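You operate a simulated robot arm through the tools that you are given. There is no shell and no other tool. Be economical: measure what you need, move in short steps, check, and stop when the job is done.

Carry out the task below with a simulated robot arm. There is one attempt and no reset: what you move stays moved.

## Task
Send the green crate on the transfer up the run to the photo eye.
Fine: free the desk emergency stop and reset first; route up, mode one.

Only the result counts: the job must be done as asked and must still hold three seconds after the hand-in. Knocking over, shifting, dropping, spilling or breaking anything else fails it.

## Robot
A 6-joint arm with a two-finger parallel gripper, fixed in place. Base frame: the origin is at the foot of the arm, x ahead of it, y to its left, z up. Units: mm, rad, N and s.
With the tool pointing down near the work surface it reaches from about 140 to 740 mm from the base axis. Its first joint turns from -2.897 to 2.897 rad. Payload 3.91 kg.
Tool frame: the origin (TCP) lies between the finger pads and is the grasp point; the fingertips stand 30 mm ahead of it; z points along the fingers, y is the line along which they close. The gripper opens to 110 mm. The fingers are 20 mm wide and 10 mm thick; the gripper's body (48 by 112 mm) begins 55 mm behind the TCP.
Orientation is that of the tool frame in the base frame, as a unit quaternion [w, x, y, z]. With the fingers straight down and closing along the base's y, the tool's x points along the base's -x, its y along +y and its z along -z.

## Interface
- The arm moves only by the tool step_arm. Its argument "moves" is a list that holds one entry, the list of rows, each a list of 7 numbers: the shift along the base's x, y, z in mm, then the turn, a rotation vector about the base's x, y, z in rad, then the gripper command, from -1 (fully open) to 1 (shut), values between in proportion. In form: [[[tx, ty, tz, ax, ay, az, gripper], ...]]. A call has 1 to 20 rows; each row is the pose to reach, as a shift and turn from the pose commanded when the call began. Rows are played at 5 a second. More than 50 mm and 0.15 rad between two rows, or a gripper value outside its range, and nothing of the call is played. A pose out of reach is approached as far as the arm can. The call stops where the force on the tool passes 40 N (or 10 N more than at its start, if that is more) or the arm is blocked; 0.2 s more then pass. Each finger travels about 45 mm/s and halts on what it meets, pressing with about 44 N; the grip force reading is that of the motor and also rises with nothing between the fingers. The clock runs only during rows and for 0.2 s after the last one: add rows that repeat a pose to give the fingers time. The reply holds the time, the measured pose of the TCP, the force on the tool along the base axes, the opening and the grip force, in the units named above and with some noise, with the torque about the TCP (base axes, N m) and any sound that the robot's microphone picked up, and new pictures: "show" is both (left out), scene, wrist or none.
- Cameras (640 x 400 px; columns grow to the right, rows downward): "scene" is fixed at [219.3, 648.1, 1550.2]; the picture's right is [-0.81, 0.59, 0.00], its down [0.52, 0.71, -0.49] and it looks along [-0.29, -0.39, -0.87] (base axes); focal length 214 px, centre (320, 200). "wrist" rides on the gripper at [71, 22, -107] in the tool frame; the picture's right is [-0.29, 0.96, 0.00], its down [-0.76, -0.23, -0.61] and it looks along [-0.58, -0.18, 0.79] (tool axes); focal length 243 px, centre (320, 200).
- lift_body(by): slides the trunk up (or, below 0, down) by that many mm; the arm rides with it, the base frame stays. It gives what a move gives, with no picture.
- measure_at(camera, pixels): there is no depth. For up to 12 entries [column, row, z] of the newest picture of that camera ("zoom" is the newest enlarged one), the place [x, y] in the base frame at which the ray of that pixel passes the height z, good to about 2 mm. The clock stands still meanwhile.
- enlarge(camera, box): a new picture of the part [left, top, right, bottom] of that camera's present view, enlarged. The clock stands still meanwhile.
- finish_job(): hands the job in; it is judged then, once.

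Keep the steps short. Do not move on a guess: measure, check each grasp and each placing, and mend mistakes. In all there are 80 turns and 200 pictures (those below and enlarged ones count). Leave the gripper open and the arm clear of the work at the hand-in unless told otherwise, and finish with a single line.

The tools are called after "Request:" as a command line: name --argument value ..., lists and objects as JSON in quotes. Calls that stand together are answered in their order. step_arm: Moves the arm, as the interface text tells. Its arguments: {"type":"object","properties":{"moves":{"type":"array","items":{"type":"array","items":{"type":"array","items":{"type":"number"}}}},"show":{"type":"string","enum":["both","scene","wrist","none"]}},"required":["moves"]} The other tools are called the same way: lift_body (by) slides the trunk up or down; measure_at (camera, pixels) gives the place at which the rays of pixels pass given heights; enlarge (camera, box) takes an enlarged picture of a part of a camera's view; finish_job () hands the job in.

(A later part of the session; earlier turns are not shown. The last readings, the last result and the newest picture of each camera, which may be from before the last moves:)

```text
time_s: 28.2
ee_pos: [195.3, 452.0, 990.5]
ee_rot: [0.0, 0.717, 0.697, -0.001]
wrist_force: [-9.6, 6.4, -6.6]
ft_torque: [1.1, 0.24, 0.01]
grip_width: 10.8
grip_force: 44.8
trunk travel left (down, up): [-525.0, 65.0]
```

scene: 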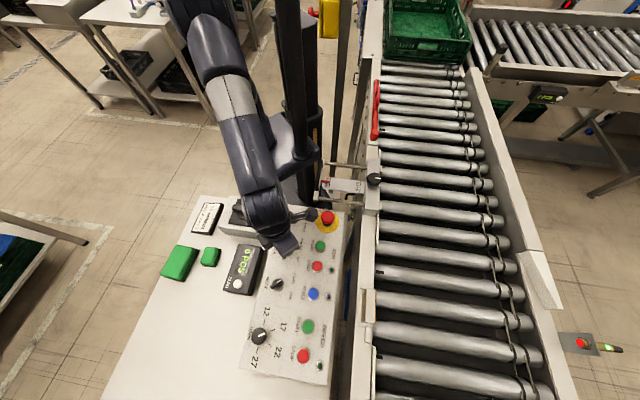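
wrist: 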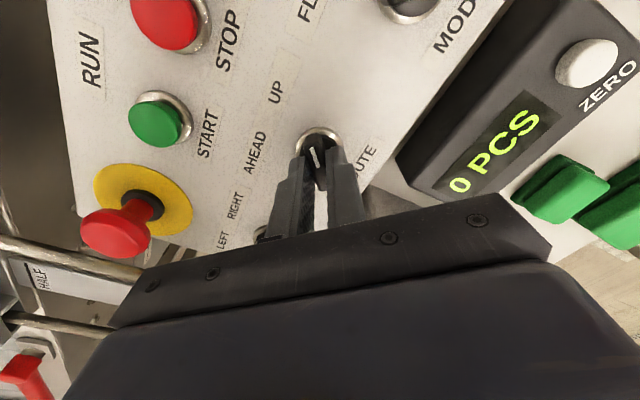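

A full 1.6 rad has been turned. I'll open, rise and inspect ROUTE.

Request:
step_arm --moves '[[[0, 0, 0, 0, 0, 0, 0.27], [0, 0, 0, 0, 0, 0, 0.27], [0, 0, 40, 0, 0, 0, 0.27], [0, 0, 75, 0, 0, 0, 0.27], [0, 0, 75, 0, 0, 0, 0.27]]]'

Request:
enlarge --camera "wrist" --box '[220, 40, 460, 190]'

```text
time_s: 29.4
ee_pos: [195.3, 453.0, 1065.4]
ee_rot: [0.0, 0.717, 0.697, -0.001]
wrist_force: [-0.7, 0.6, -0.5]
ft_torque: [-0.01, -0.01, 0.0]
grip_width: 40.0
grip_force: 0.0
trunk travel left (down, up): [-525.0, 65.0]
```

scene: 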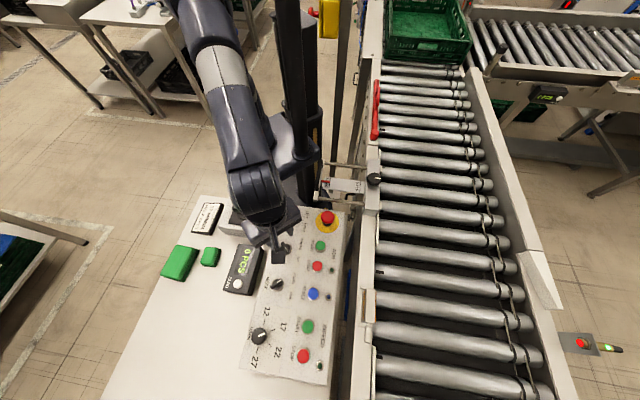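
wrist: 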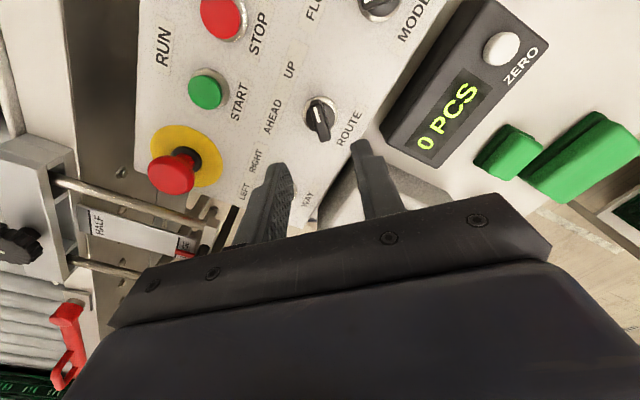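

```text
2.67 times, centred on (340, 115) of wrist
```

zoom: 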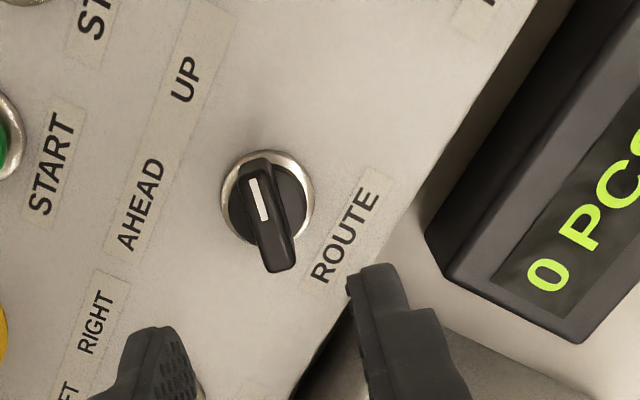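

ROUTE now points to UP. Next I'll go above MODE, near (266, 520), turning the gripper back so it lines up with that bar, which lies along x.

Request:
step_arm --moves '[[[0, 0, 10, 0, 0, 0.14, 0.27], [0, 0, 10, 0, 0, 0.28, 0.27], [10, 10, 10, 0, 0, 0.42, 0.27], [20, 20, 10, 0, 0, 0.56, 0.27], [30, 30, 10, 0, 0, 0.7, 0.27], [40, 40, 10, 0, 0, 0.84, 0.27], [50, 50, 10, 0, 0, 0.98, 0.27], [60, 60, 0, 0, 0, 1.12, 0.27], [70, 69, 0, 0, 0, 1.26, 0.27], [70, 69, -20, 0, 0, 1.4, 0.27], [70, 69, -30, 0, 0, 1.5, 0.27], [70, 69, -40, 0, 0, 1.6, 0.27], [70, 69, -40, 0, 0, 1.6, 0.27]]]'

Request:
enlarge --camera "wrist" --box '[240, 60, 400, 220]'

```text
time_s: 32.2
ee_pos: [265.9, 522.6, 1024.0]
ee_rot: [0.0, -0.001, 1.0, 0.0]
wrist_force: [0.0, 0.3, 0.1]
ft_torque: [0.0, 0.01, -0.02]
grip_width: 39.9
grip_force: 0.2
trunk travel left (down, up): [-525.0, 65.0]
```

scene: 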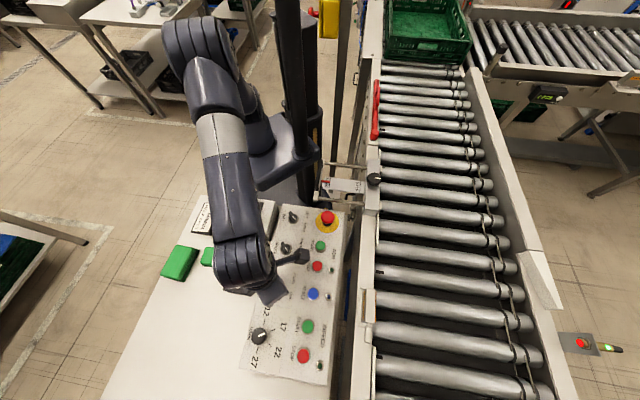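
wrist: 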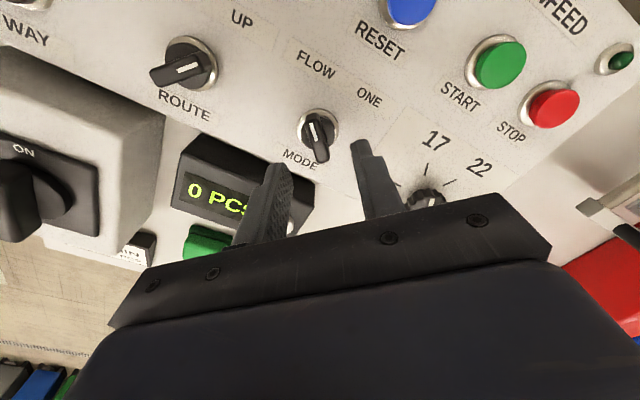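

```text
2.50 times, centred on (320, 140) of wrist
```

zoom: 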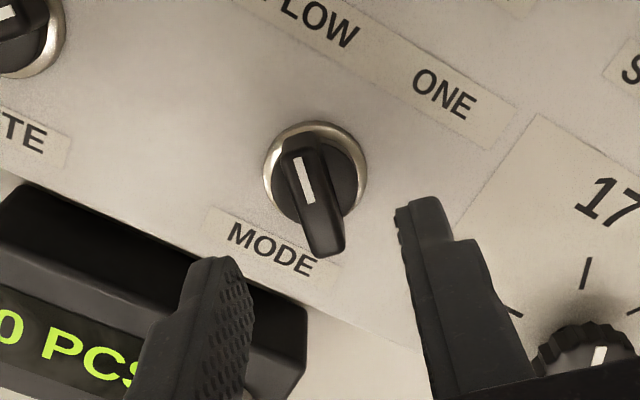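

MODE is centred between the fingers. I'll measure it, the display box corner and the speed dial to confirm clearance.

Request:
measure_at --camera "zoom" --pixels '[[315, 175, 940], [296, 145, 963], [325, 250, 963], [307, 312, 960], [307, 312, 980], [545, 350, 960], [300, 385, 940]]'

Request:
measure_at --camera "scene" --pixels '[[264, 248, 960], [264, 248, 980], [260, 335, 960]]'

```text
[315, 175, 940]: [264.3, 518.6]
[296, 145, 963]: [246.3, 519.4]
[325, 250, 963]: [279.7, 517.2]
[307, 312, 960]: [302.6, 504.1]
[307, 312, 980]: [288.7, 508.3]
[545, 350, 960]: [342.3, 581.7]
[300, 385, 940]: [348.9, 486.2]
```

```text
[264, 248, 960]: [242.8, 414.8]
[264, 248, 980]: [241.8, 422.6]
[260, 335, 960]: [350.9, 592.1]
```

MODE is at (264, 518.6) with about 15 mm to the display box. I'll descend to the bar and grip it at the height that worked for ROUTE.

Request:
step_arm --moves '[[[-1, -2, -15, 0, 0, 0, 0.4], [-1, -2, -35, 0, 0, 0, 0.4], [-1, -2, -35, 0, 0, 0, 0.7], [-1, -2, -35, 0, 0, 0, 0.95], [-1, -2, -35, 0, 0, 0, 0.95], [-1, -2, -35, 0, 0, 0, 0.95]]]' --show "wrist"

```text
time_s: 33.6
ee_pos: [263.8, 520.7, 989.3]
ee_rot: [0.0, -0.001, 1.0, 0.001]
wrist_force: [0.1, 11.1, 0.6]
ft_torque: [0.26, -0.18, 0.02]
grip_width: 10.9
grip_force: 45.3
trunk travel left (down, up): [-525.0, 65.0]
```

wrist: 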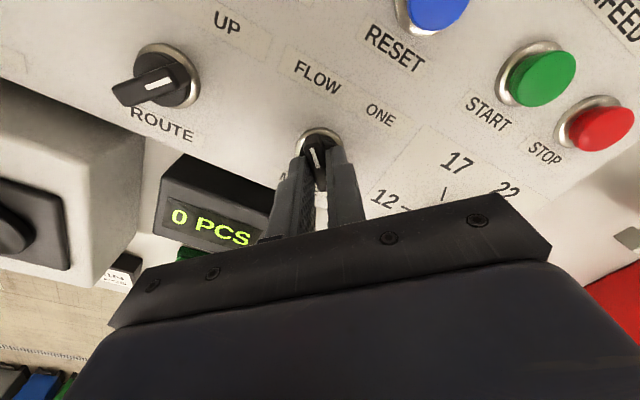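

The bar is gripped at 10.9 mm. I'll turn it clockwise by 1.6 rad.

Request:
step_arm --moves '[[[0, 1, 0, 0, 0, -0.14, 0.95], [0, 1, 0, 0, 0, -0.28, 0.95], [0, 1, 0, 0, 0, -0.42, 0.95], [0, 1, 0, 0, 0, -0.56, 0.95], [0, 1, 0, 0, 0, -0.7, 0.95], [0, 1, 0, 0, 0, -0.84, 0.95], [0, 1, 0, 0, 0, -0.98, 0.95], [0, 1, 0, 0, 0, -1.12, 0.95], [0, 1, 0, 0, 0, -1.26, 0.95], [0, 1, 0, 0, 0, -1.4, 0.95], [0, 1, 0, 0, 0, -1.52, 0.95], [0, 1, 0, 0, 0, -1.6, 0.95], [0, 1, 0, 0, 0, -1.6, 0.95]]]' --show "wrist"

```text
time_s: 36.4
ee_pos: [263.0, 520.3, 989.6]
ee_rot: [0.002, 0.717, 0.697, -0.001]
wrist_force: [-19.3, 0.2, -22.7]
ft_torque: [1.1, 0.4, 0.07]
grip_width: 11.0
grip_force: 45.0
trunk travel left (down, up): [-525.0, 65.0]
```

wrist: 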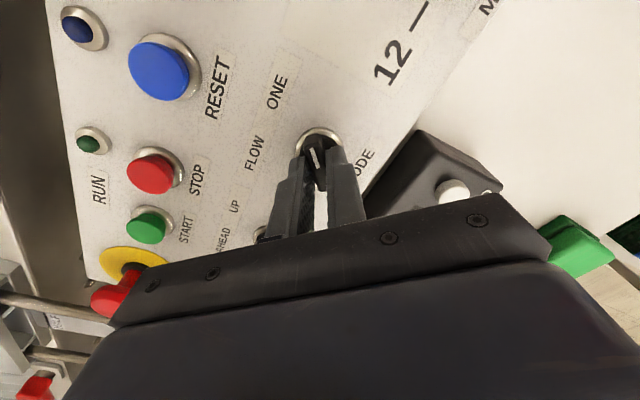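

Now I'll open slightly, rise and inspect MODE.

Request:
step_arm --moves '[[[0, 0, 0, 0, 0, 0, 0.5], [0, 0, 0, 0, 0, 0, 0.5], [0, 0, 40, 0, 0, 0, 0.5], [0, 0, 80, 0, 0, 0, 0.5], [0, 0, 80, 0, 0, 0, 0.5]]]'

Request:
enlarge --camera "wrist" --box '[220, 40, 460, 190]'

```text
time_s: 37.6
ee_pos: [261.5, 520.6, 1071.5]
ee_rot: [0.0, 0.718, 0.696, 0.0]
wrist_force: [-0.4, -0.1, -0.3]
ft_torque: [-0.04, 0.01, 0.01]
grip_width: 27.6
grip_force: 0.1
trunk travel left (down, up): [-525.0, 65.0]
```

scene: 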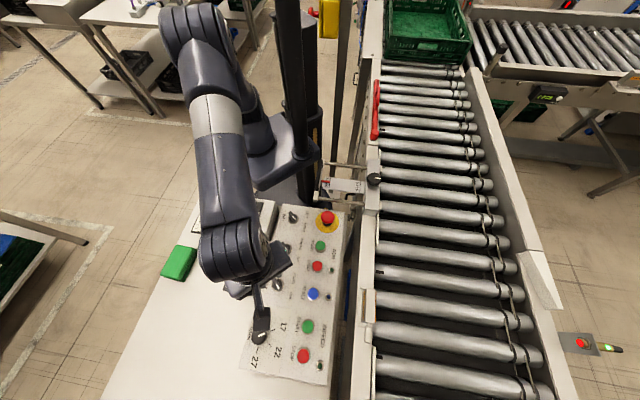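
wrist: 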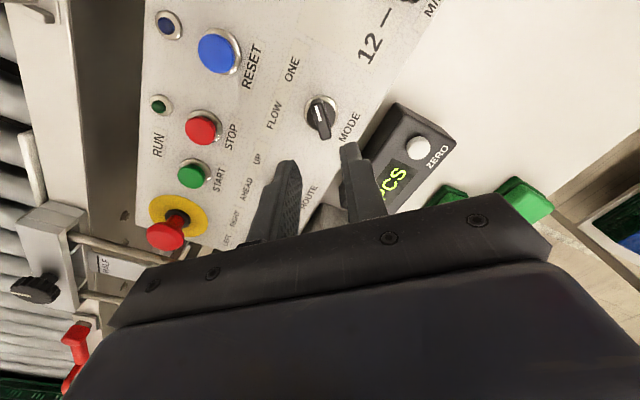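

```text
2.67 times, centred on (340, 115) of wrist
```

zoom: 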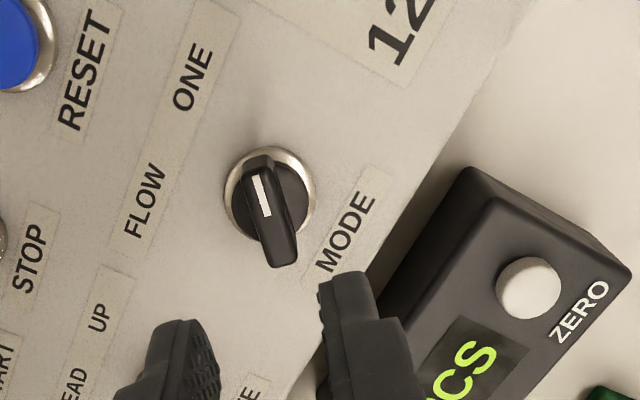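

MODE points to ONE. Before starting, I'll check the run for obstructions and confirm WAY points RIGHT, which is toward the photo eye as the operator sees it.

Request:
enlarge --camera "scene" --box '[350, 0, 510, 100]'

Request:
enlarge --camera "scene" --box '[350, 70, 510, 210]'

Request:
enlarge --camera "scene" --box '[270, 200, 350, 260]'

```text
4.00 times, centred on (430, 50) of scene
```

zoom: 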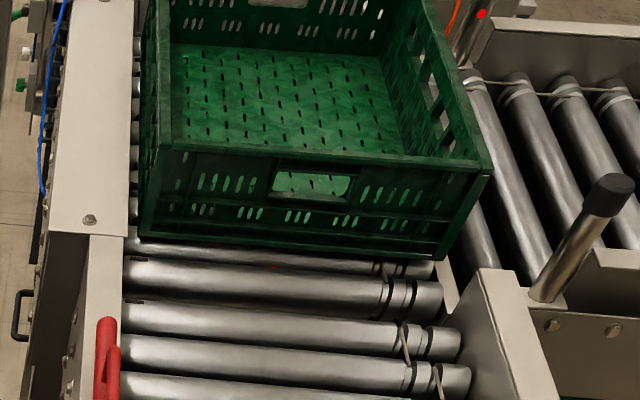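

```text
2.86 times, centred on (430, 140) of scene
```

zoom: 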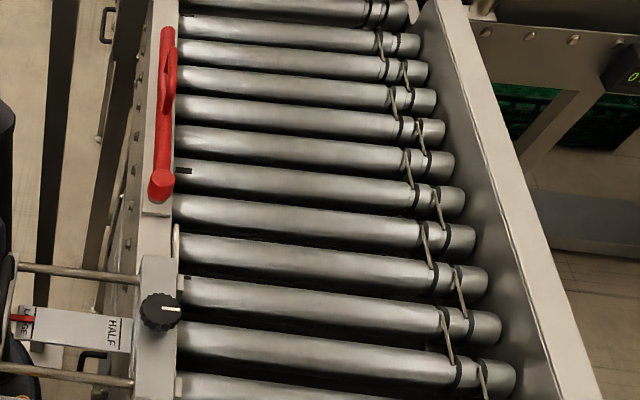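

```text
6.67 times, centred on (310, 230) of scene
```

zoom: 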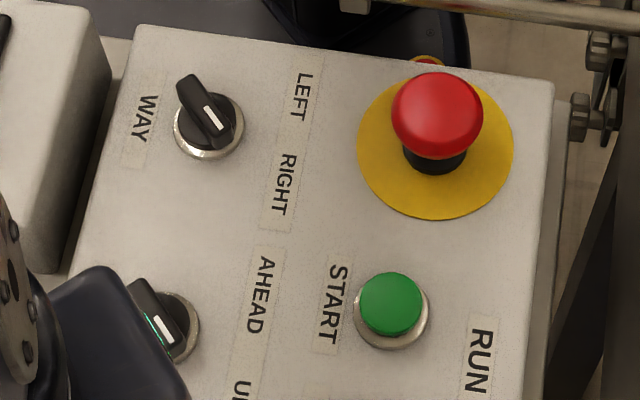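

WAY points RIGHT, ROUTE points UP and the run is clear. I'll go above RUN START, at about (111.5, 501.5), with closed fingers.

Request:
step_arm --moves '[[[0, 0, 0, 0, 0, 0.14, 0.5], [-10, -1, 0, 0, 0, 0.28, 1], [-25, -3, 0, 0, 0, 0.42, 1], [-40, -5, 0, 0, 0, 0.56, 1], [-55, -7, 0, 0, 0, 0.7, 1], [-70, -8, 0, 0, 0, 0.84, 1], [-85, -10, 0, 0, 0, 0.98, 1], [-100, -12, 0, 0, 0, 1.12, 1], [-115, -13, 0, 0, 0, 1.26, 1], [-130, -15, 0, 0, 0, 1.4, 1], [-145, -16, -15, 0, 0, 1.5, 1], [-152, -17, -30, 0, 0, 1.6, 1], [-152, -17, -30, 0, 0, 1.6, 1]]]' --show "wrist"

```text
time_s: 40.4
ee_pos: [113.6, 504.6, 1040.3]
ee_rot: [0.0, 0.0, 1.0, 0.0]
wrist_force: [0.0, 0.6, 0.2]
ft_torque: [-0.01, 0.01, -0.01]
grip_width: 0.1
grip_force: 37.5
trunk travel left (down, up): [-525.0, 65.0]
```

wrist: 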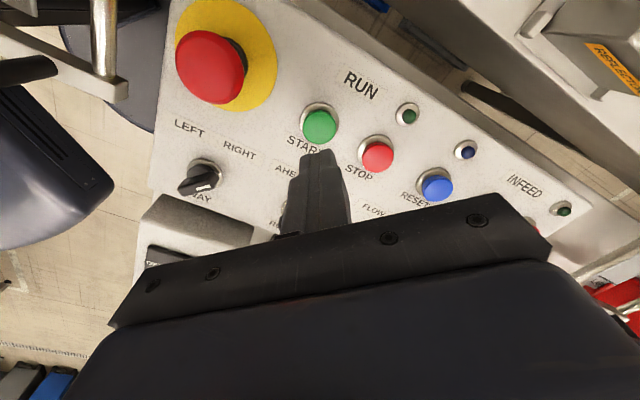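

Request:
measure_at --camera "wrist" --pixels '[[320, 125, 955], [319, 121, 940]]'

```text
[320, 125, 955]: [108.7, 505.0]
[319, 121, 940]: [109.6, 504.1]
```

RUN START is at about (110, 503), right under the fingertips, so I'll press it.

Request:
step_arm --moves '[[[-1, 0, -30, 0, 0, 0, 1], [-1, 0, -50, 0, 0, 0, 1], [-1, 0, -56, 0, 0, 0, 1], [-1, 0, -60, 0, 0, 0, 1], [-1, 0, -63, 0, 0, 0, 1]]]' --show "both"

```text
time_s: 41.6
ee_pos: [112.6, 502.9, 980.7]
ee_rot: [0.001, 0.0, 1.0, 0.005]
wrist_force: [3.0, 1.6, 38.1]
ft_torque: [0.02, -0.01, 0.02]
grip_width: 0.0
grip_force: 37.4
trunk travel left (down, up): [-525.0, 65.0]
heard: click
```

scene: 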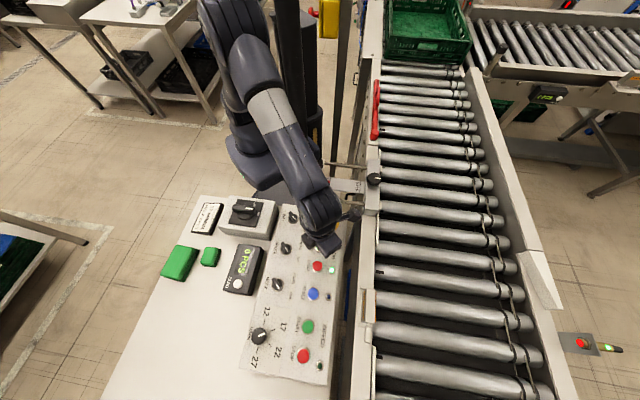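
wrist: 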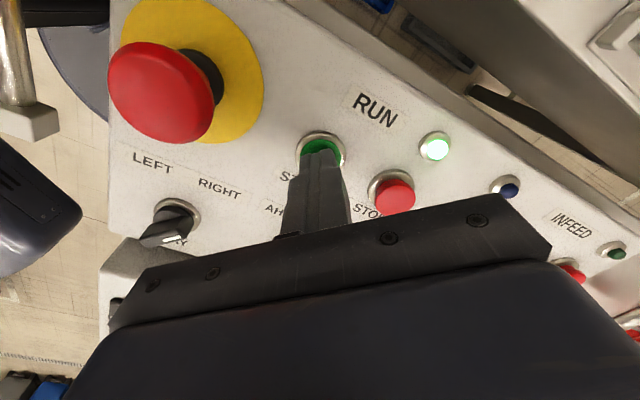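

The RUN lamp is lit. I'll lift straight up off the button and wait, watching the crate.

Request:
step_arm --moves '[[[0, 0, 40, 0, 0, 0, 1], [0, 0, 80, 0, 0, 0, 1], [0, 0, 110, 0, 0, 0, 0], [0, 0, 110, 0, 0, 0, -0.5], [0, 0, 110, 0, 0, 0, -1], [0, 0, 110, 0, 0, 0, -1]]]' --show "scene"

```text
time_s: 43.0
ee_pos: [111.9, 502.8, 1088.7]
ee_rot: [0.001, -0.001, 1.0, 0.0]
wrist_force: [-0.7, 0.2, 0.4]
ft_torque: [-0.03, -0.02, 0.02]
grip_width: 84.4
grip_force: 0.1
trunk travel left (down, up): [-525.0, 65.0]
```

scene: 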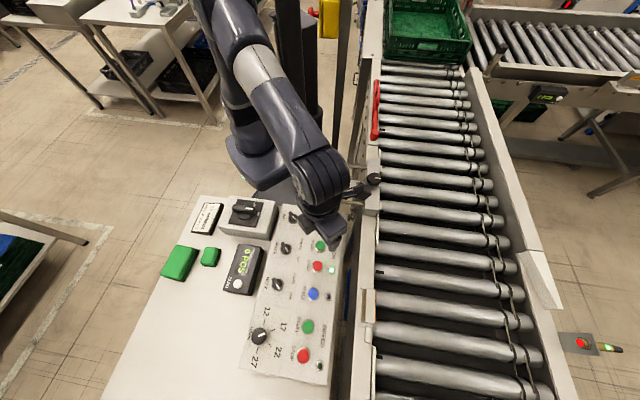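

The crate hasn't visibly moved yet. I'll wait a bit longer.

Request:
step_arm --moves '[[[0, 0, 0, 0, 0, 0, -1], [0, 0, 0, 0, 0, 0, -1], [0, 0, 0, 0, 0, 0, -1], [0, 0, 0, 0, 0, 0, -1], [0, 0, 0, 0, 0, 0, -1], [0, 0, 0, 0, 0, 0, -1], [0, 0, 0, 0, 0, 0, -1], [0, 0, 0, 0, 0, 0, -1]]]' --show "scene"

Request:
enlarge --camera "scene" --box '[350, 0, 510, 100]'

Request:
enlarge --camera "scene" --box '[270, 200, 380, 320]'

```text
time_s: 44.8
ee_pos: [112.4, 504.4, 1088.8]
ee_rot: [0.0, 0.0, 1.0, 0.0]
wrist_force: [0.1, -0.1, 0.0]
ft_torque: [-0.01, 0.01, -0.02]
grip_width: 110.1
grip_force: 0.0
trunk travel left (down, up): [-525.0, 65.0]
```

scene: 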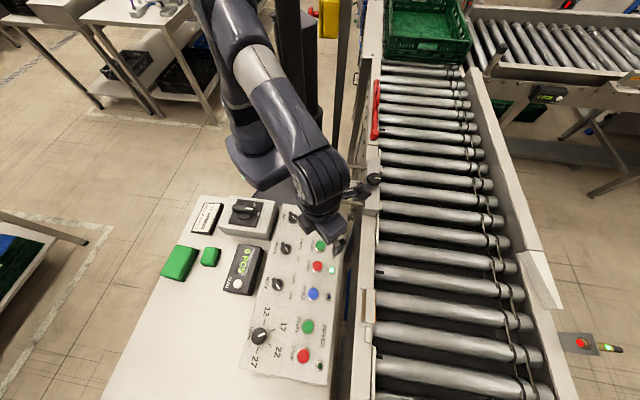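

```text
4.00 times, centred on (430, 50) of scene
```

zoom: 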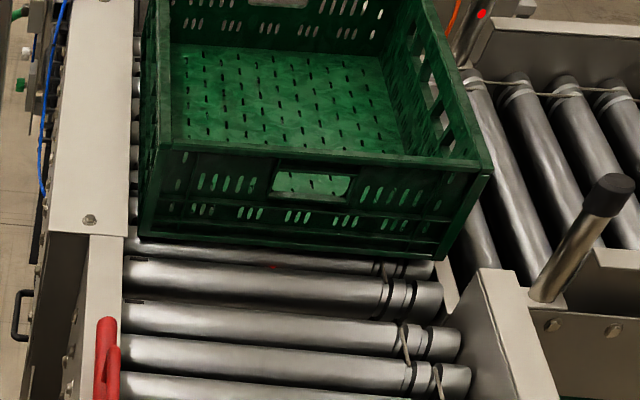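

```text
3.33 times, centred on (325, 260) of scene
```

zoom: 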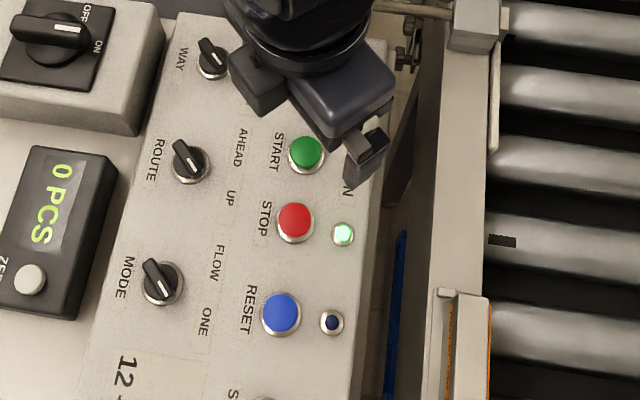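

The RUN lamp is lit but the crate isn't moving. I'll wait a little and compare the roller marks to see whether the rollers are turning.

Request:
step_arm --moves '[[[0, 0, 0, 0, 0, 0, -1], [0, 0, 0, 0, 0, 0, -1], [0, 0, 0, 0, 0, 0, -1], [0, 0, 0, 0, 0, 0, -1], [0, 0, 0, 0, 0, 0, -1], [0, 0, 0, 0, 0, 0, -1], [0, 0, 0, 0, 0, 0, -1], [0, 0, 0, 0, 0, 0, -1], [0, 0, 0, 0, 0, 0, -1], [0, 0, 0, 0, 0, 0, -1], [0, 0, 0, 0, 0, 0, -1], [0, 0, 0, 0, 0, 0, -1]]]' --show "both"

Request:
enlarge --camera "scene" --box '[350, 70, 510, 210]'

Request:
enlarge --camera "scene" --box '[340, 230, 640, 400]'

Request:
enlarge --camera "scene" --box '[500, 0, 640, 120]'

```text
time_s: 47.4
ee_pos: [111.9, 504.1, 1088.7]
ee_rot: [0.001, 0.0, 1.0, 0.0]
wrist_force: [0.2, -0.5, 0.6]
ft_torque: [-0.03, 0.0, 0.02]
grip_width: 110.0
grip_force: 0.1
trunk travel left (down, up): [-525.0, 65.0]
```

scene: 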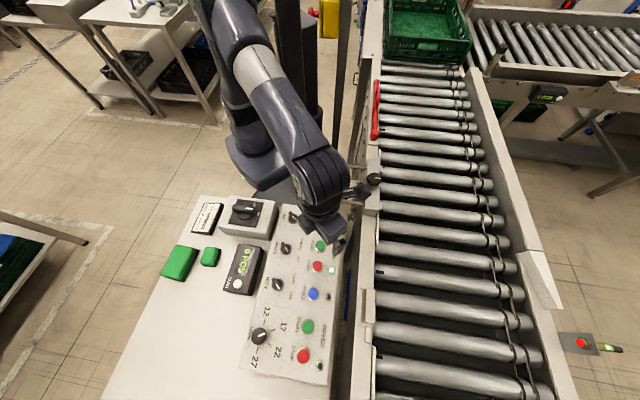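
wrist: 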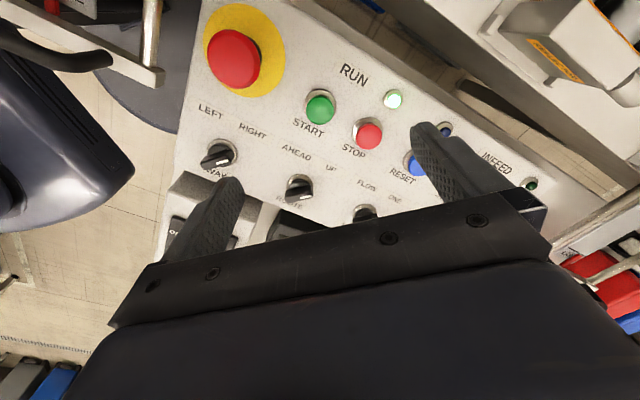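

```text
2.86 times, centred on (430, 140) of scene
```

zoom: 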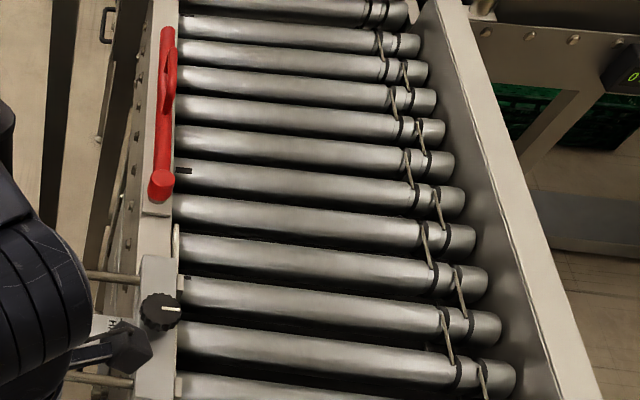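

```text
2.13 times, centred on (490, 315) of scene
```

zoom: 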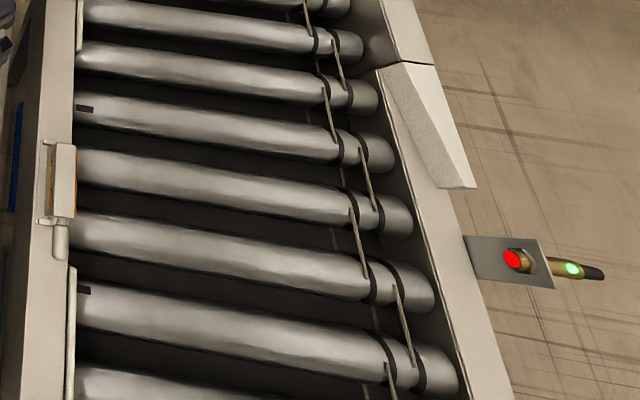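

```text
3.33 times, centred on (570, 60) of scene
```

zoom: 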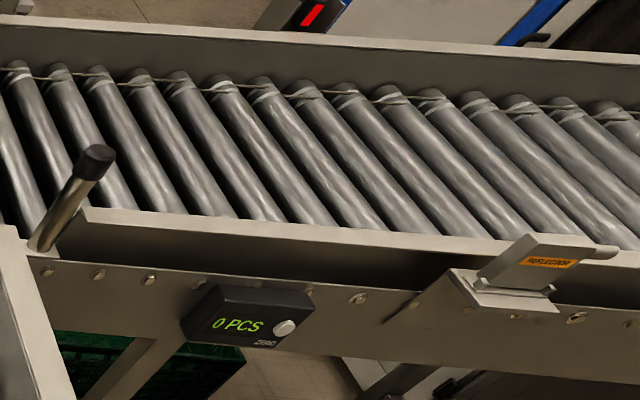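

No visible motion. I'll enlarge the selectors and the power switch to verify their positions, and look at the transfer area more widely.

Request:
enlarge --camera "scene" --box '[265, 205, 305, 300]'

Request:
enlarge --camera "scene" --box '[190, 190, 285, 250]'

Request:
enlarge --camera "scene" --box '[300, 0, 400, 70]'

Request:
enlarge --camera "scene" --box '[340, 270, 390, 330]'

```text
4.21 times, centred on (285, 252) of scene
```

zoom: 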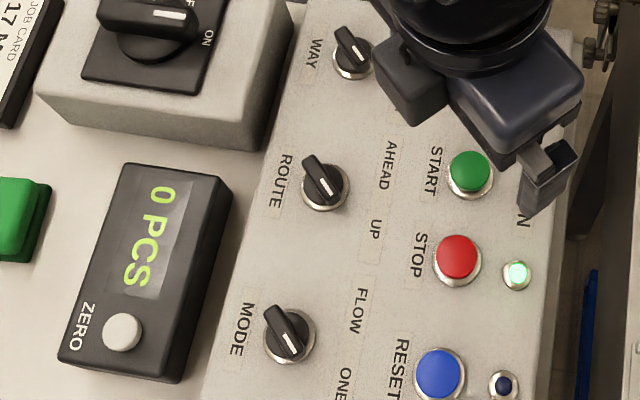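

```text
6.67 times, centred on (238, 220) of scene
```

zoom: 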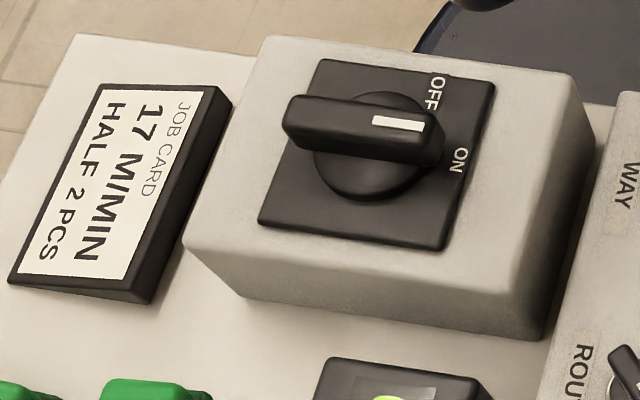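

```text
5.71 times, centred on (350, 35) of scene
```

zoom: 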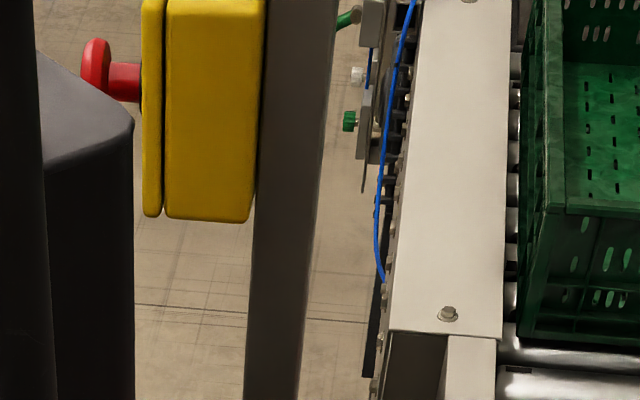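

```text
6.67 times, centred on (365, 300) of scene
```

zoom: 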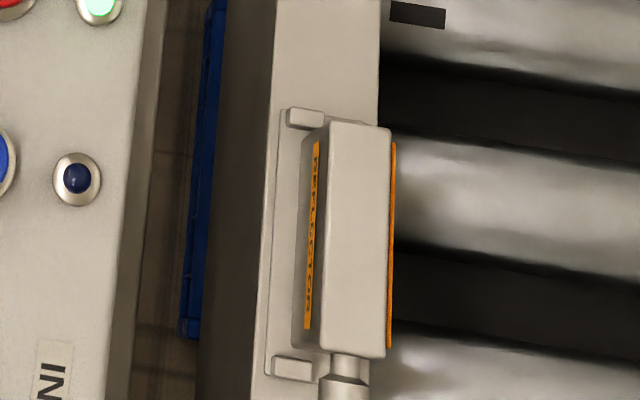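

The settings are right: power ON, WAY RIGHT, ROUTE UP, MODE ONE, RUN lamp on. I'll locate the crate, red lever and photo eye in base coordinates so I can inspect the transfer with the wrist camera.

Request:
measure_at --camera "scene" --pixels '[[430, 60, 900], [390, 58, 900], [375, 85, 950], [377, 135, 950], [374, 180, 950], [580, 343, 950], [365, 300, 950], [440, 200, 900], [470, 62, 900], [350, 20, 900]]'

```text
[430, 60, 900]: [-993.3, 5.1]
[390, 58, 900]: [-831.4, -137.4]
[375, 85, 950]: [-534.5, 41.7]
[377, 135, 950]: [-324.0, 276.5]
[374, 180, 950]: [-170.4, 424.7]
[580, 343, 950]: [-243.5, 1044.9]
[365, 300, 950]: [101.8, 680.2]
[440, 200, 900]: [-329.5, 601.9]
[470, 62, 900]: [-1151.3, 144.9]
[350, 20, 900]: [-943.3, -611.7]
```

The crate, near (-990, 5), is out of the arm's reach. The red lever, around (-534..-324, 42..277), is within it. I'll raise the arm and turn the wrist camera toward the transfer to inspect both.

Request:
step_arm --moves '[[[0, 0, 12, 0, 0, -0.14, -1], [-8, -11, 24, 0, 0, -0.28, -1], [-16, -22, 36, 0, 0, -0.42, -1], [-24, -33, 48, 0, 0, -0.56, -1], [-32, -44, 60, 0, 0, -0.7, -1], [-40, -55, 72, 0, 0, -0.84, -1], [-48, -66, 84, 0, 0, -0.98, -1], [-56, -77, 96, 0, 0, -1.12, -1], [-64, -88, 108, 0, 0, -1.26, -1], [-72, -99, 120, 0, 0, -1.4, -1], [-80, -112, 132, 0, 0, -1.54, -1], [-90, -125, 144, 0, 0, -1.68, -1], [-100, -140, 156, 0, 0, -1.82, -1], [-110, -155, 170, 0, 0, -1.96, -1], [-120, -168, 182, 0, 0, -2.1, -1], [-128, -179, 191, 0, 0, -2.24, -1], [-128, -179, 191, 0, 0, -2.24, -1]]]'

```text
time_s: 51.0
ee_pos: [236.6, 175.7, 1237.4]
ee_rot: [-0.002, 0.899, 0.438, -0.001]
wrist_force: [-0.2, -0.5, -0.1]
ft_torque: [0.0, -0.01, 0.01]
grip_width: 110.0
grip_force: 0.0
out of reach, approached as far as the arm can: row 11, 12, 13, 14, 15, 16, 17
trunk travel left (down, up): [-525.0, 65.0]
```

scene: 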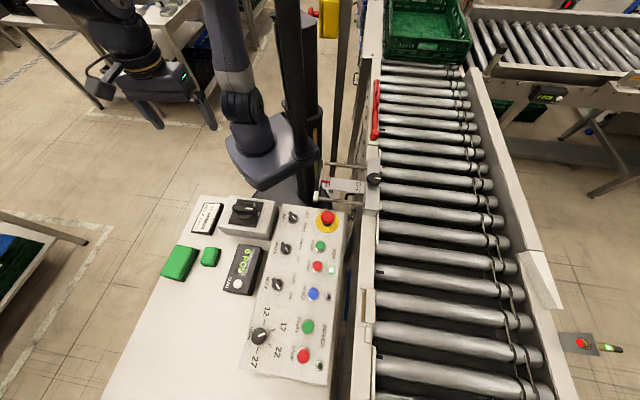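
wrist: 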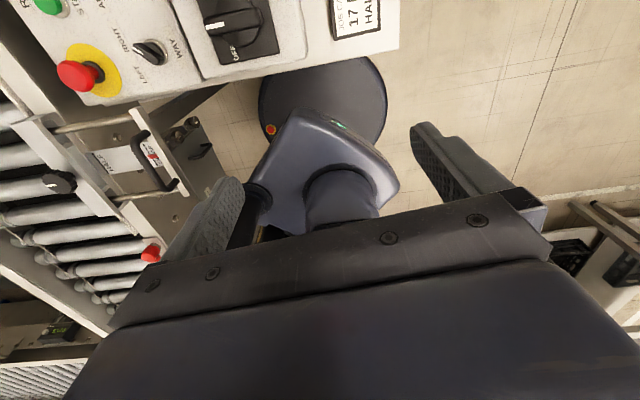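

The turn took the wrist past its limit and the arm swung to an odd pose, but nothing was touched. I'll rotate back the way I came to a sane pose.

Request:
step_arm --moves '[[[0, 0, 0, 0, 0, 0.14, -1], [0, 0, 0, 0, 0, 0.28, -1], [0, 0, 0, 0, 0, 0.42, -1], [0, 0, 0, 0, 0, 0.56, -1], [0, 0, 0, 0, 0, 0.7, -1], [0, 0, 0, 0, 0, 0.84, -1], [0, 0, 0, 0, 0, 0.98, -1], [0, 0, 0, 0, 0, 1.12, -1], [0, 0, 0, 0, 0, 1.26, -1], [0, 0, 0, 0, 0, 1.4, -1], [0, 0, 0, 0, 0, 1.54, -1], [0, 0, 0, 0, 0, 1.68, -1], [0, 0, 0, 0, 0, 1.82, -1], [0, 0, 0, 0, 0, 1.96, -1], [0, 0, 0, 0, 0, 2.1, -1], [0, 0, 0, 0, 0, 2.24, -1], [0, 0, 0, 0, 0, 2.24, -1]]]'

Request:
enlarge --camera "scene" --box '[350, 70, 510, 210]'

```text
time_s: 54.6
ee_pos: [227.6, 178.4, 1245.3]
ee_rot: [-0.001, -0.001, 1.0, -0.001]
wrist_force: [0.2, 0.0, -0.2]
ft_torque: [-0.01, 0.0, -0.02]
grip_width: 110.0
grip_force: 0.1
trunk travel left (down, up): [-525.0, 65.0]
```

scene: 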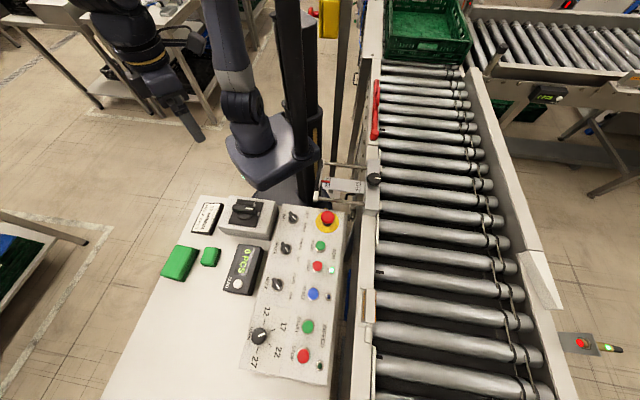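
wrist: 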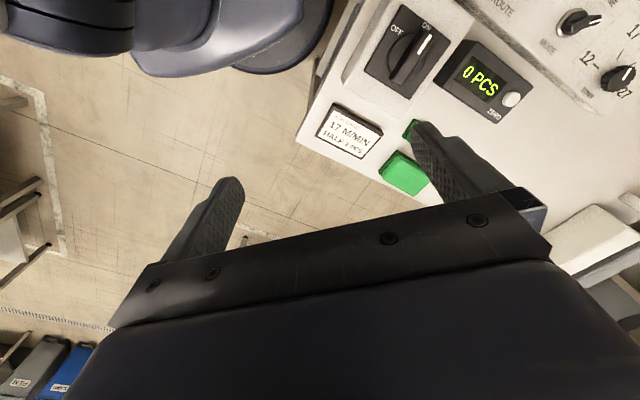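

```text
2.86 times, centred on (430, 140) of scene
```

zoom: 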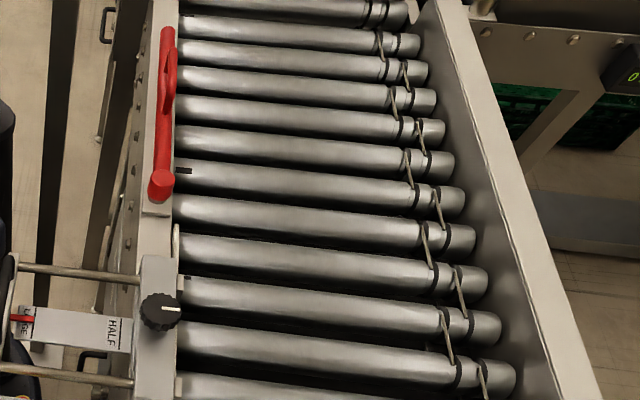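

The arm is back to a default orientation at (228, 178, 1245). I'll carry it at height to above the red lever, near (-400, 170), for a look.

Request:
step_arm --moves '[[[-20, 40, 0, 0, 0, 0, -1], [-45, 80, 0, 0, 0, 0, -1], [-75, 115, 0, 0, 0, 0, -1], [-115, 140, 0, 0, 0, 0, -1], [-160, 160, 0, 0, 0, 0, -1], [-205, 175, 0, 0, 0, 0, -1], [-250, 180, 0, 0, 0, 0, -1], [-298, 180, 0, 0, 0, 0, -1], [-345, 175, 0, 0, 0, 0, -1], [-390, 165, 0, 0, 0, 0, -1], [-435, 150, 0, 0, 0, 0, -1], [-480, 130, 0, 0, 0, 0, -1], [-520, 110, 0, 0, 0, 0, -1], [-560, 90, 0, 0, 0, 0, -1], [-600, 60, 0, 0, 0, 0, -1], [-620, 30, 0, 0, 0, 0, -1], [-620, 30, 0, 0, 0, 0, -1]]]'

```text
time_s: 56.8
ee_pos: [-67.5, 369.7, 1255.1]
ee_rot: [-0.008, 0.101, 0.995, 0.014]
wrist_force: [0.6, 0.1, -0.3]
ft_torque: [0.01, 0.03, 0.01]
grip_width: 109.9
grip_force: 0.0
trunk travel left (down, up): [-525.0, 65.0]
stopped in row 10: the arm was blocked; the commanded pose is now the measured one
```

scene: 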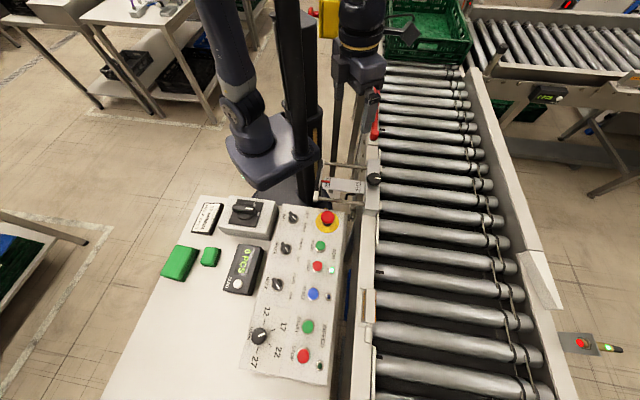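
wrist: 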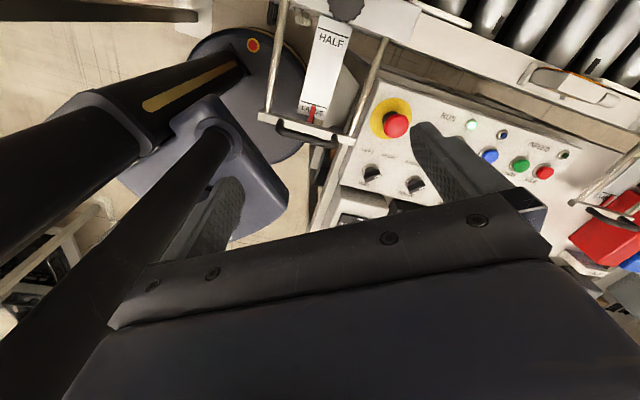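

The arm was blocked by its own reach there, so I'll leave the lever alone. I'll compare the roller-end marks in exactly the same zoom as earlier to settle whether the rollers turn, and look at the lever from the scene camera.

Request:
enlarge --camera "scene" --box '[340, 270, 390, 330]'

Request:
enlarge --camera "scene" --box '[365, 90, 405, 150]'

Request:
enlarge --camera "wrist" --box '[420, 0, 640, 140]'

```text
6.67 times, centred on (365, 300) of scene
```

zoom: 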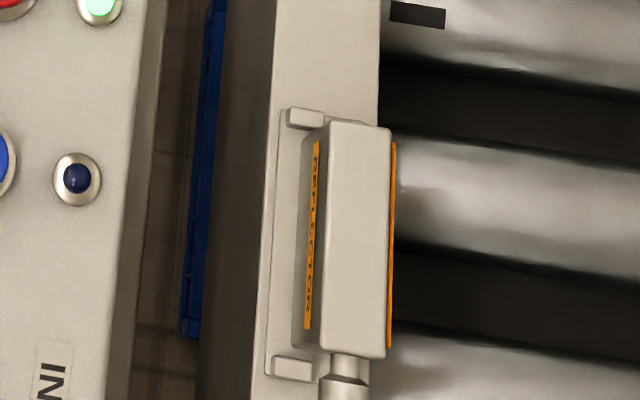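

```text
6.67 times, centred on (385, 120) of scene
```

zoom: 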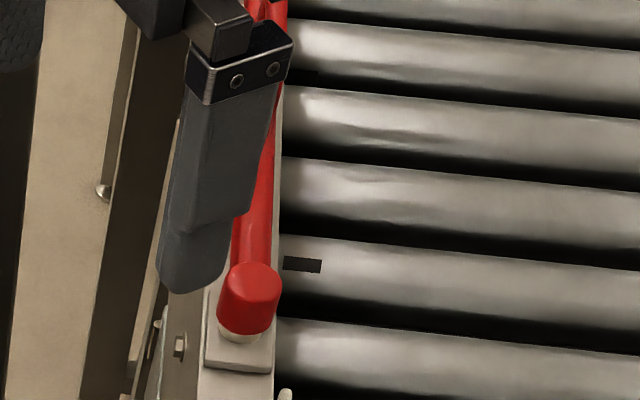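

```text
2.86 times, centred on (530, 70) of wrist
```

zoom: 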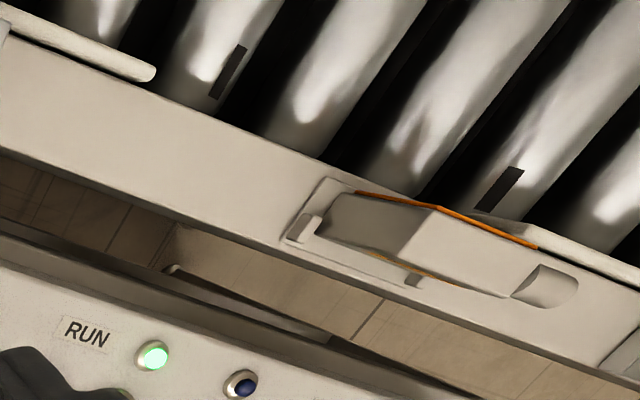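

The marks are on the rollers and haven't moved, so the run stands still although its lamp is lit. Mode ONE may need a further START per crate, so I'll go back above START, levelling the tool, and press again.

Request:
step_arm --moves '[[[20, 15, -10, -0.01, -0.005, 0.1, -1], [45, 33, -25, -0.028, -0.016, 0.202, -1], [70, 52, -45, -0.028, -0.016, 0.202, 0], [97, 72, -65, -0.028, -0.016, 0.202, 1], [124, 92, -90, -0.028, -0.016, 0.202, 1], [151, 112, -115, -0.028, -0.016, 0.202, 1], [178, 132, -135, -0.028, -0.016, 0.202, 1], [178, 132, -175, -0.028, -0.016, 0.202, 1], [178, 132, -210, -0.028, -0.016, 0.202, 1], [178, 132, -210, -0.028, -0.016, 0.202, 1]]]'

```text
time_s: 59.0
ee_pos: [106.5, 502.6, 1046.7]
ee_rot: [0.001, -0.002, 1.0, -0.001]
wrist_force: [-0.1, -0.8, -0.6]
ft_torque: [-0.02, -0.02, 0.02]
grip_width: 0.0
grip_force: 37.4
trunk travel left (down, up): [-525.0, 65.0]
```

scene: 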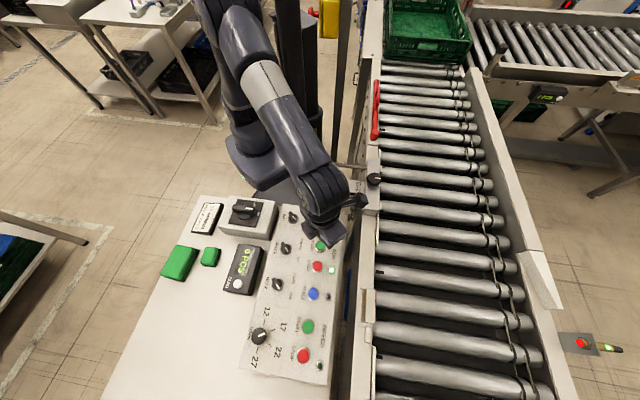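
wrist: 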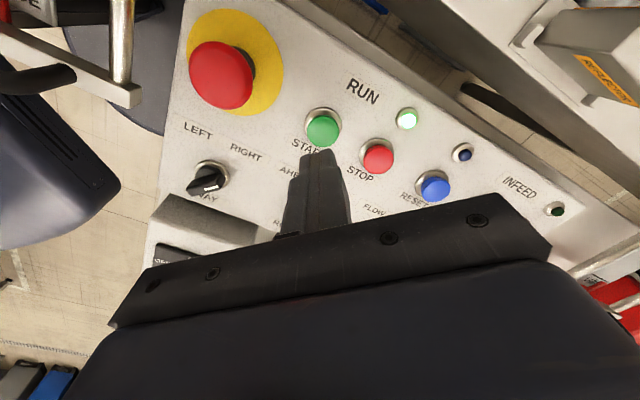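

START at (323, 130) is about 3 mm ahead in x. I'll press and then lift.

Request:
step_arm --moves '[[[4, 1, -35, 0, 0, 0, 1], [4, 1, -56, 0, 0, 0, 1], [4, 1, -62, 0, 0, 0, 1], [4, 1, -65, 0, 0, 0, 1], [4, 1, -67, 0, 0, 0, 1], [4, 1, -40, 0, 0, 0, 1], [4, 1, 0, 0, 0, 0, 1], [4, 1, 20, 0, 0, 0, 1], [4, 1, 20, 0, 0, 0, 1], [4, 1, 20, 0, 0, 0, 1]]]'

Request:
enlarge --camera "scene" --box '[350, 0, 510, 100]'

```text
time_s: 61.2
ee_pos: [110.0, 502.1, 1065.0]
ee_rot: [0.001, -0.002, 1.0, -0.001]
wrist_force: [0.0, 0.2, 0.7]
ft_torque: [0.01, -0.03, 0.05]
grip_width: 0.0
grip_force: 37.8
trunk travel left (down, up): [-525.0, 65.0]
heard: click
```

scene: 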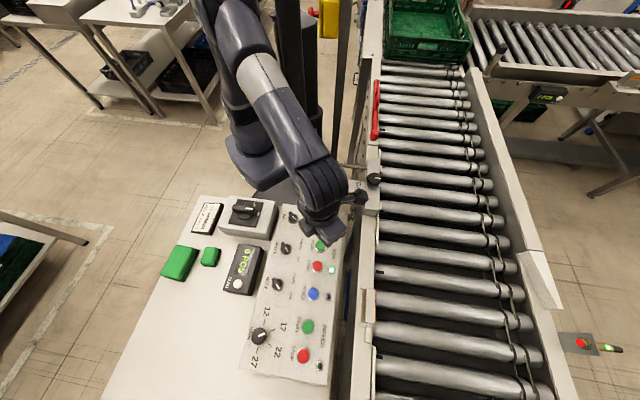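
wrist: 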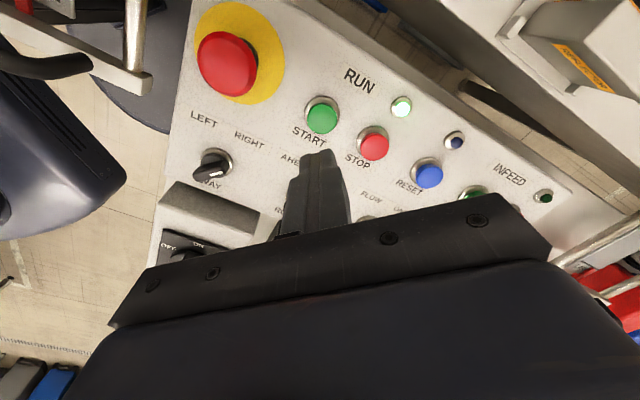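

```text
4.00 times, centred on (430, 50) of scene
```

zoom: 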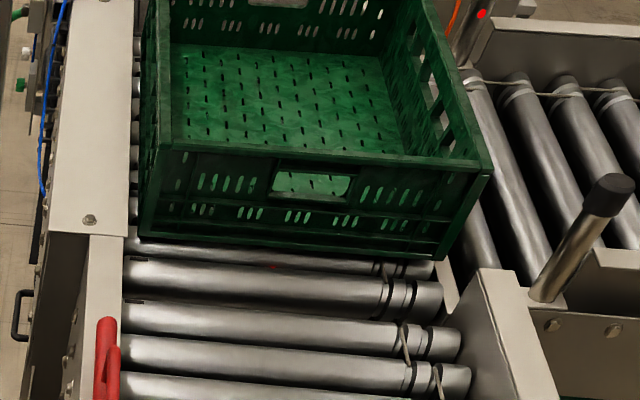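

Still no motion, so RUN looks like a demand-driven run. The transfer that carries the crate is then presumably driven by INFEED, whose lamp is dark. I'll move above INFEED START, near (251, 644), and measure it.

Request:
step_arm --moves '[[[30, 30, 0, 0, 0, 0, 1], [60, 60, 0, 0, 0, 0, 1], [90, 90, 0, 0, 0, 0, 1], [120, 120, 0, 0, 0, 0, 1], [140, 141, -20, 0, 0, 0, 1], [140, 141, -20, 0, 0, 0, 1]]]'

Request:
enlarge --camera "wrist" --box '[220, 60, 460, 210]'

Request:
enlarge --camera "scene" --box '[440, 0, 640, 130]'

```text
time_s: 62.6
ee_pos: [251.2, 641.4, 1045.3]
ee_rot: [0.001, -0.002, 1.0, -0.001]
wrist_force: [-0.3, -0.2, -1.1]
ft_torque: [-0.06, 0.0, -0.03]
grip_width: 0.1
grip_force: 37.7
trunk travel left (down, up): [-525.0, 65.0]
```

scene: 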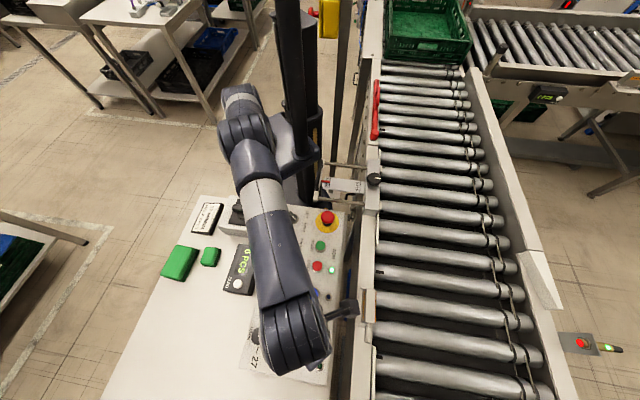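
wrist: 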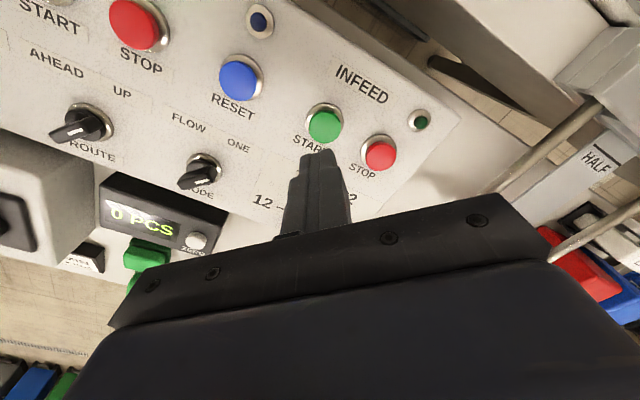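

```text
2.67 times, centred on (340, 135) of wrist
```

zoom: 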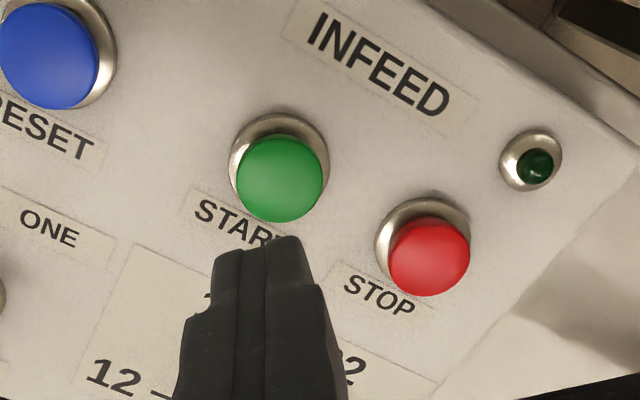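

```text
3.08 times, centred on (540, 65) of scene
```

zoom: 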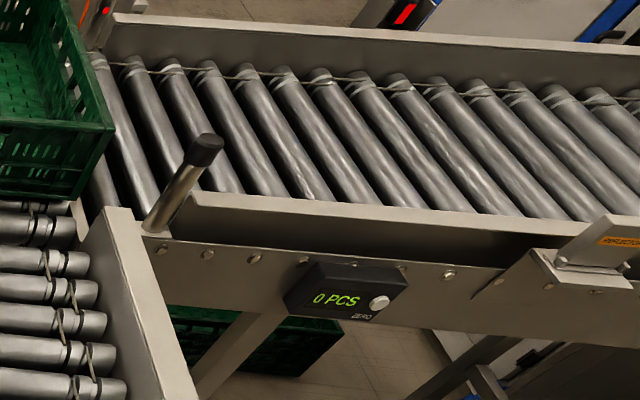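

The INFEED START button at (324, 126) sits just as the others did before pressing. I'll press it, then lift and watch.

Request:
step_arm --moves '[[[0, 1, -35, 0, 0, 0, 1], [0, 1, -55, 0, 0, 0, 1], [0, 1, -61, 0, 0, 0, 1], [0, 1, -65, 0, 0, 0, 1], [0, 1, -67, 0, 0, 0, 1], [0, 1, -40, 0, 0, 0, 1], [0, 1, 0, 0, 0, 0, 1]]]'

```text
time_s: 64.2
ee_pos: [252.6, 642.7, 1044.5]
ee_rot: [0.001, -0.003, 1.0, -0.002]
wrist_force: [0.0, 0.3, -0.2]
ft_torque: [-0.01, 0.02, 0.0]
grip_width: 0.1
grip_force: 38.0
trunk travel left (down, up): [-525.0, 65.0]
heard: click
```

scene: 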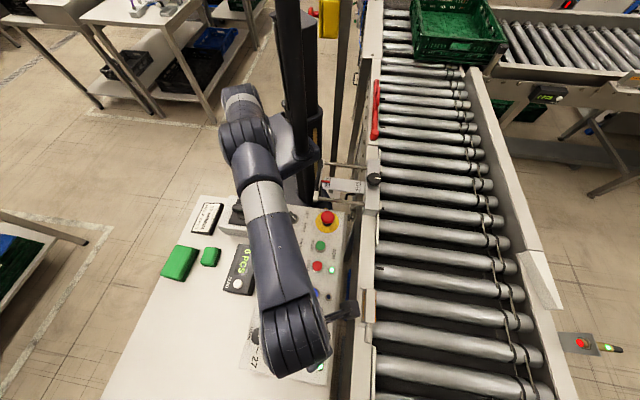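
wrist: 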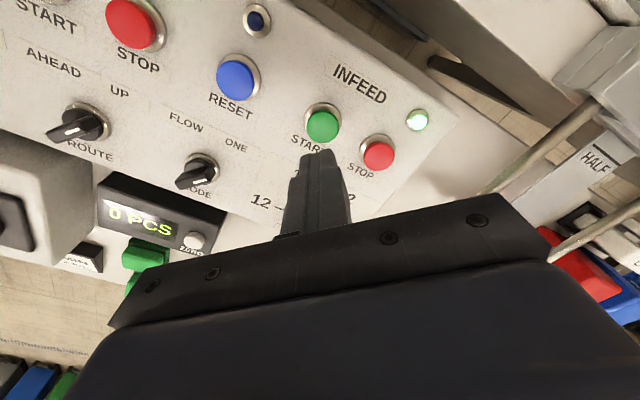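

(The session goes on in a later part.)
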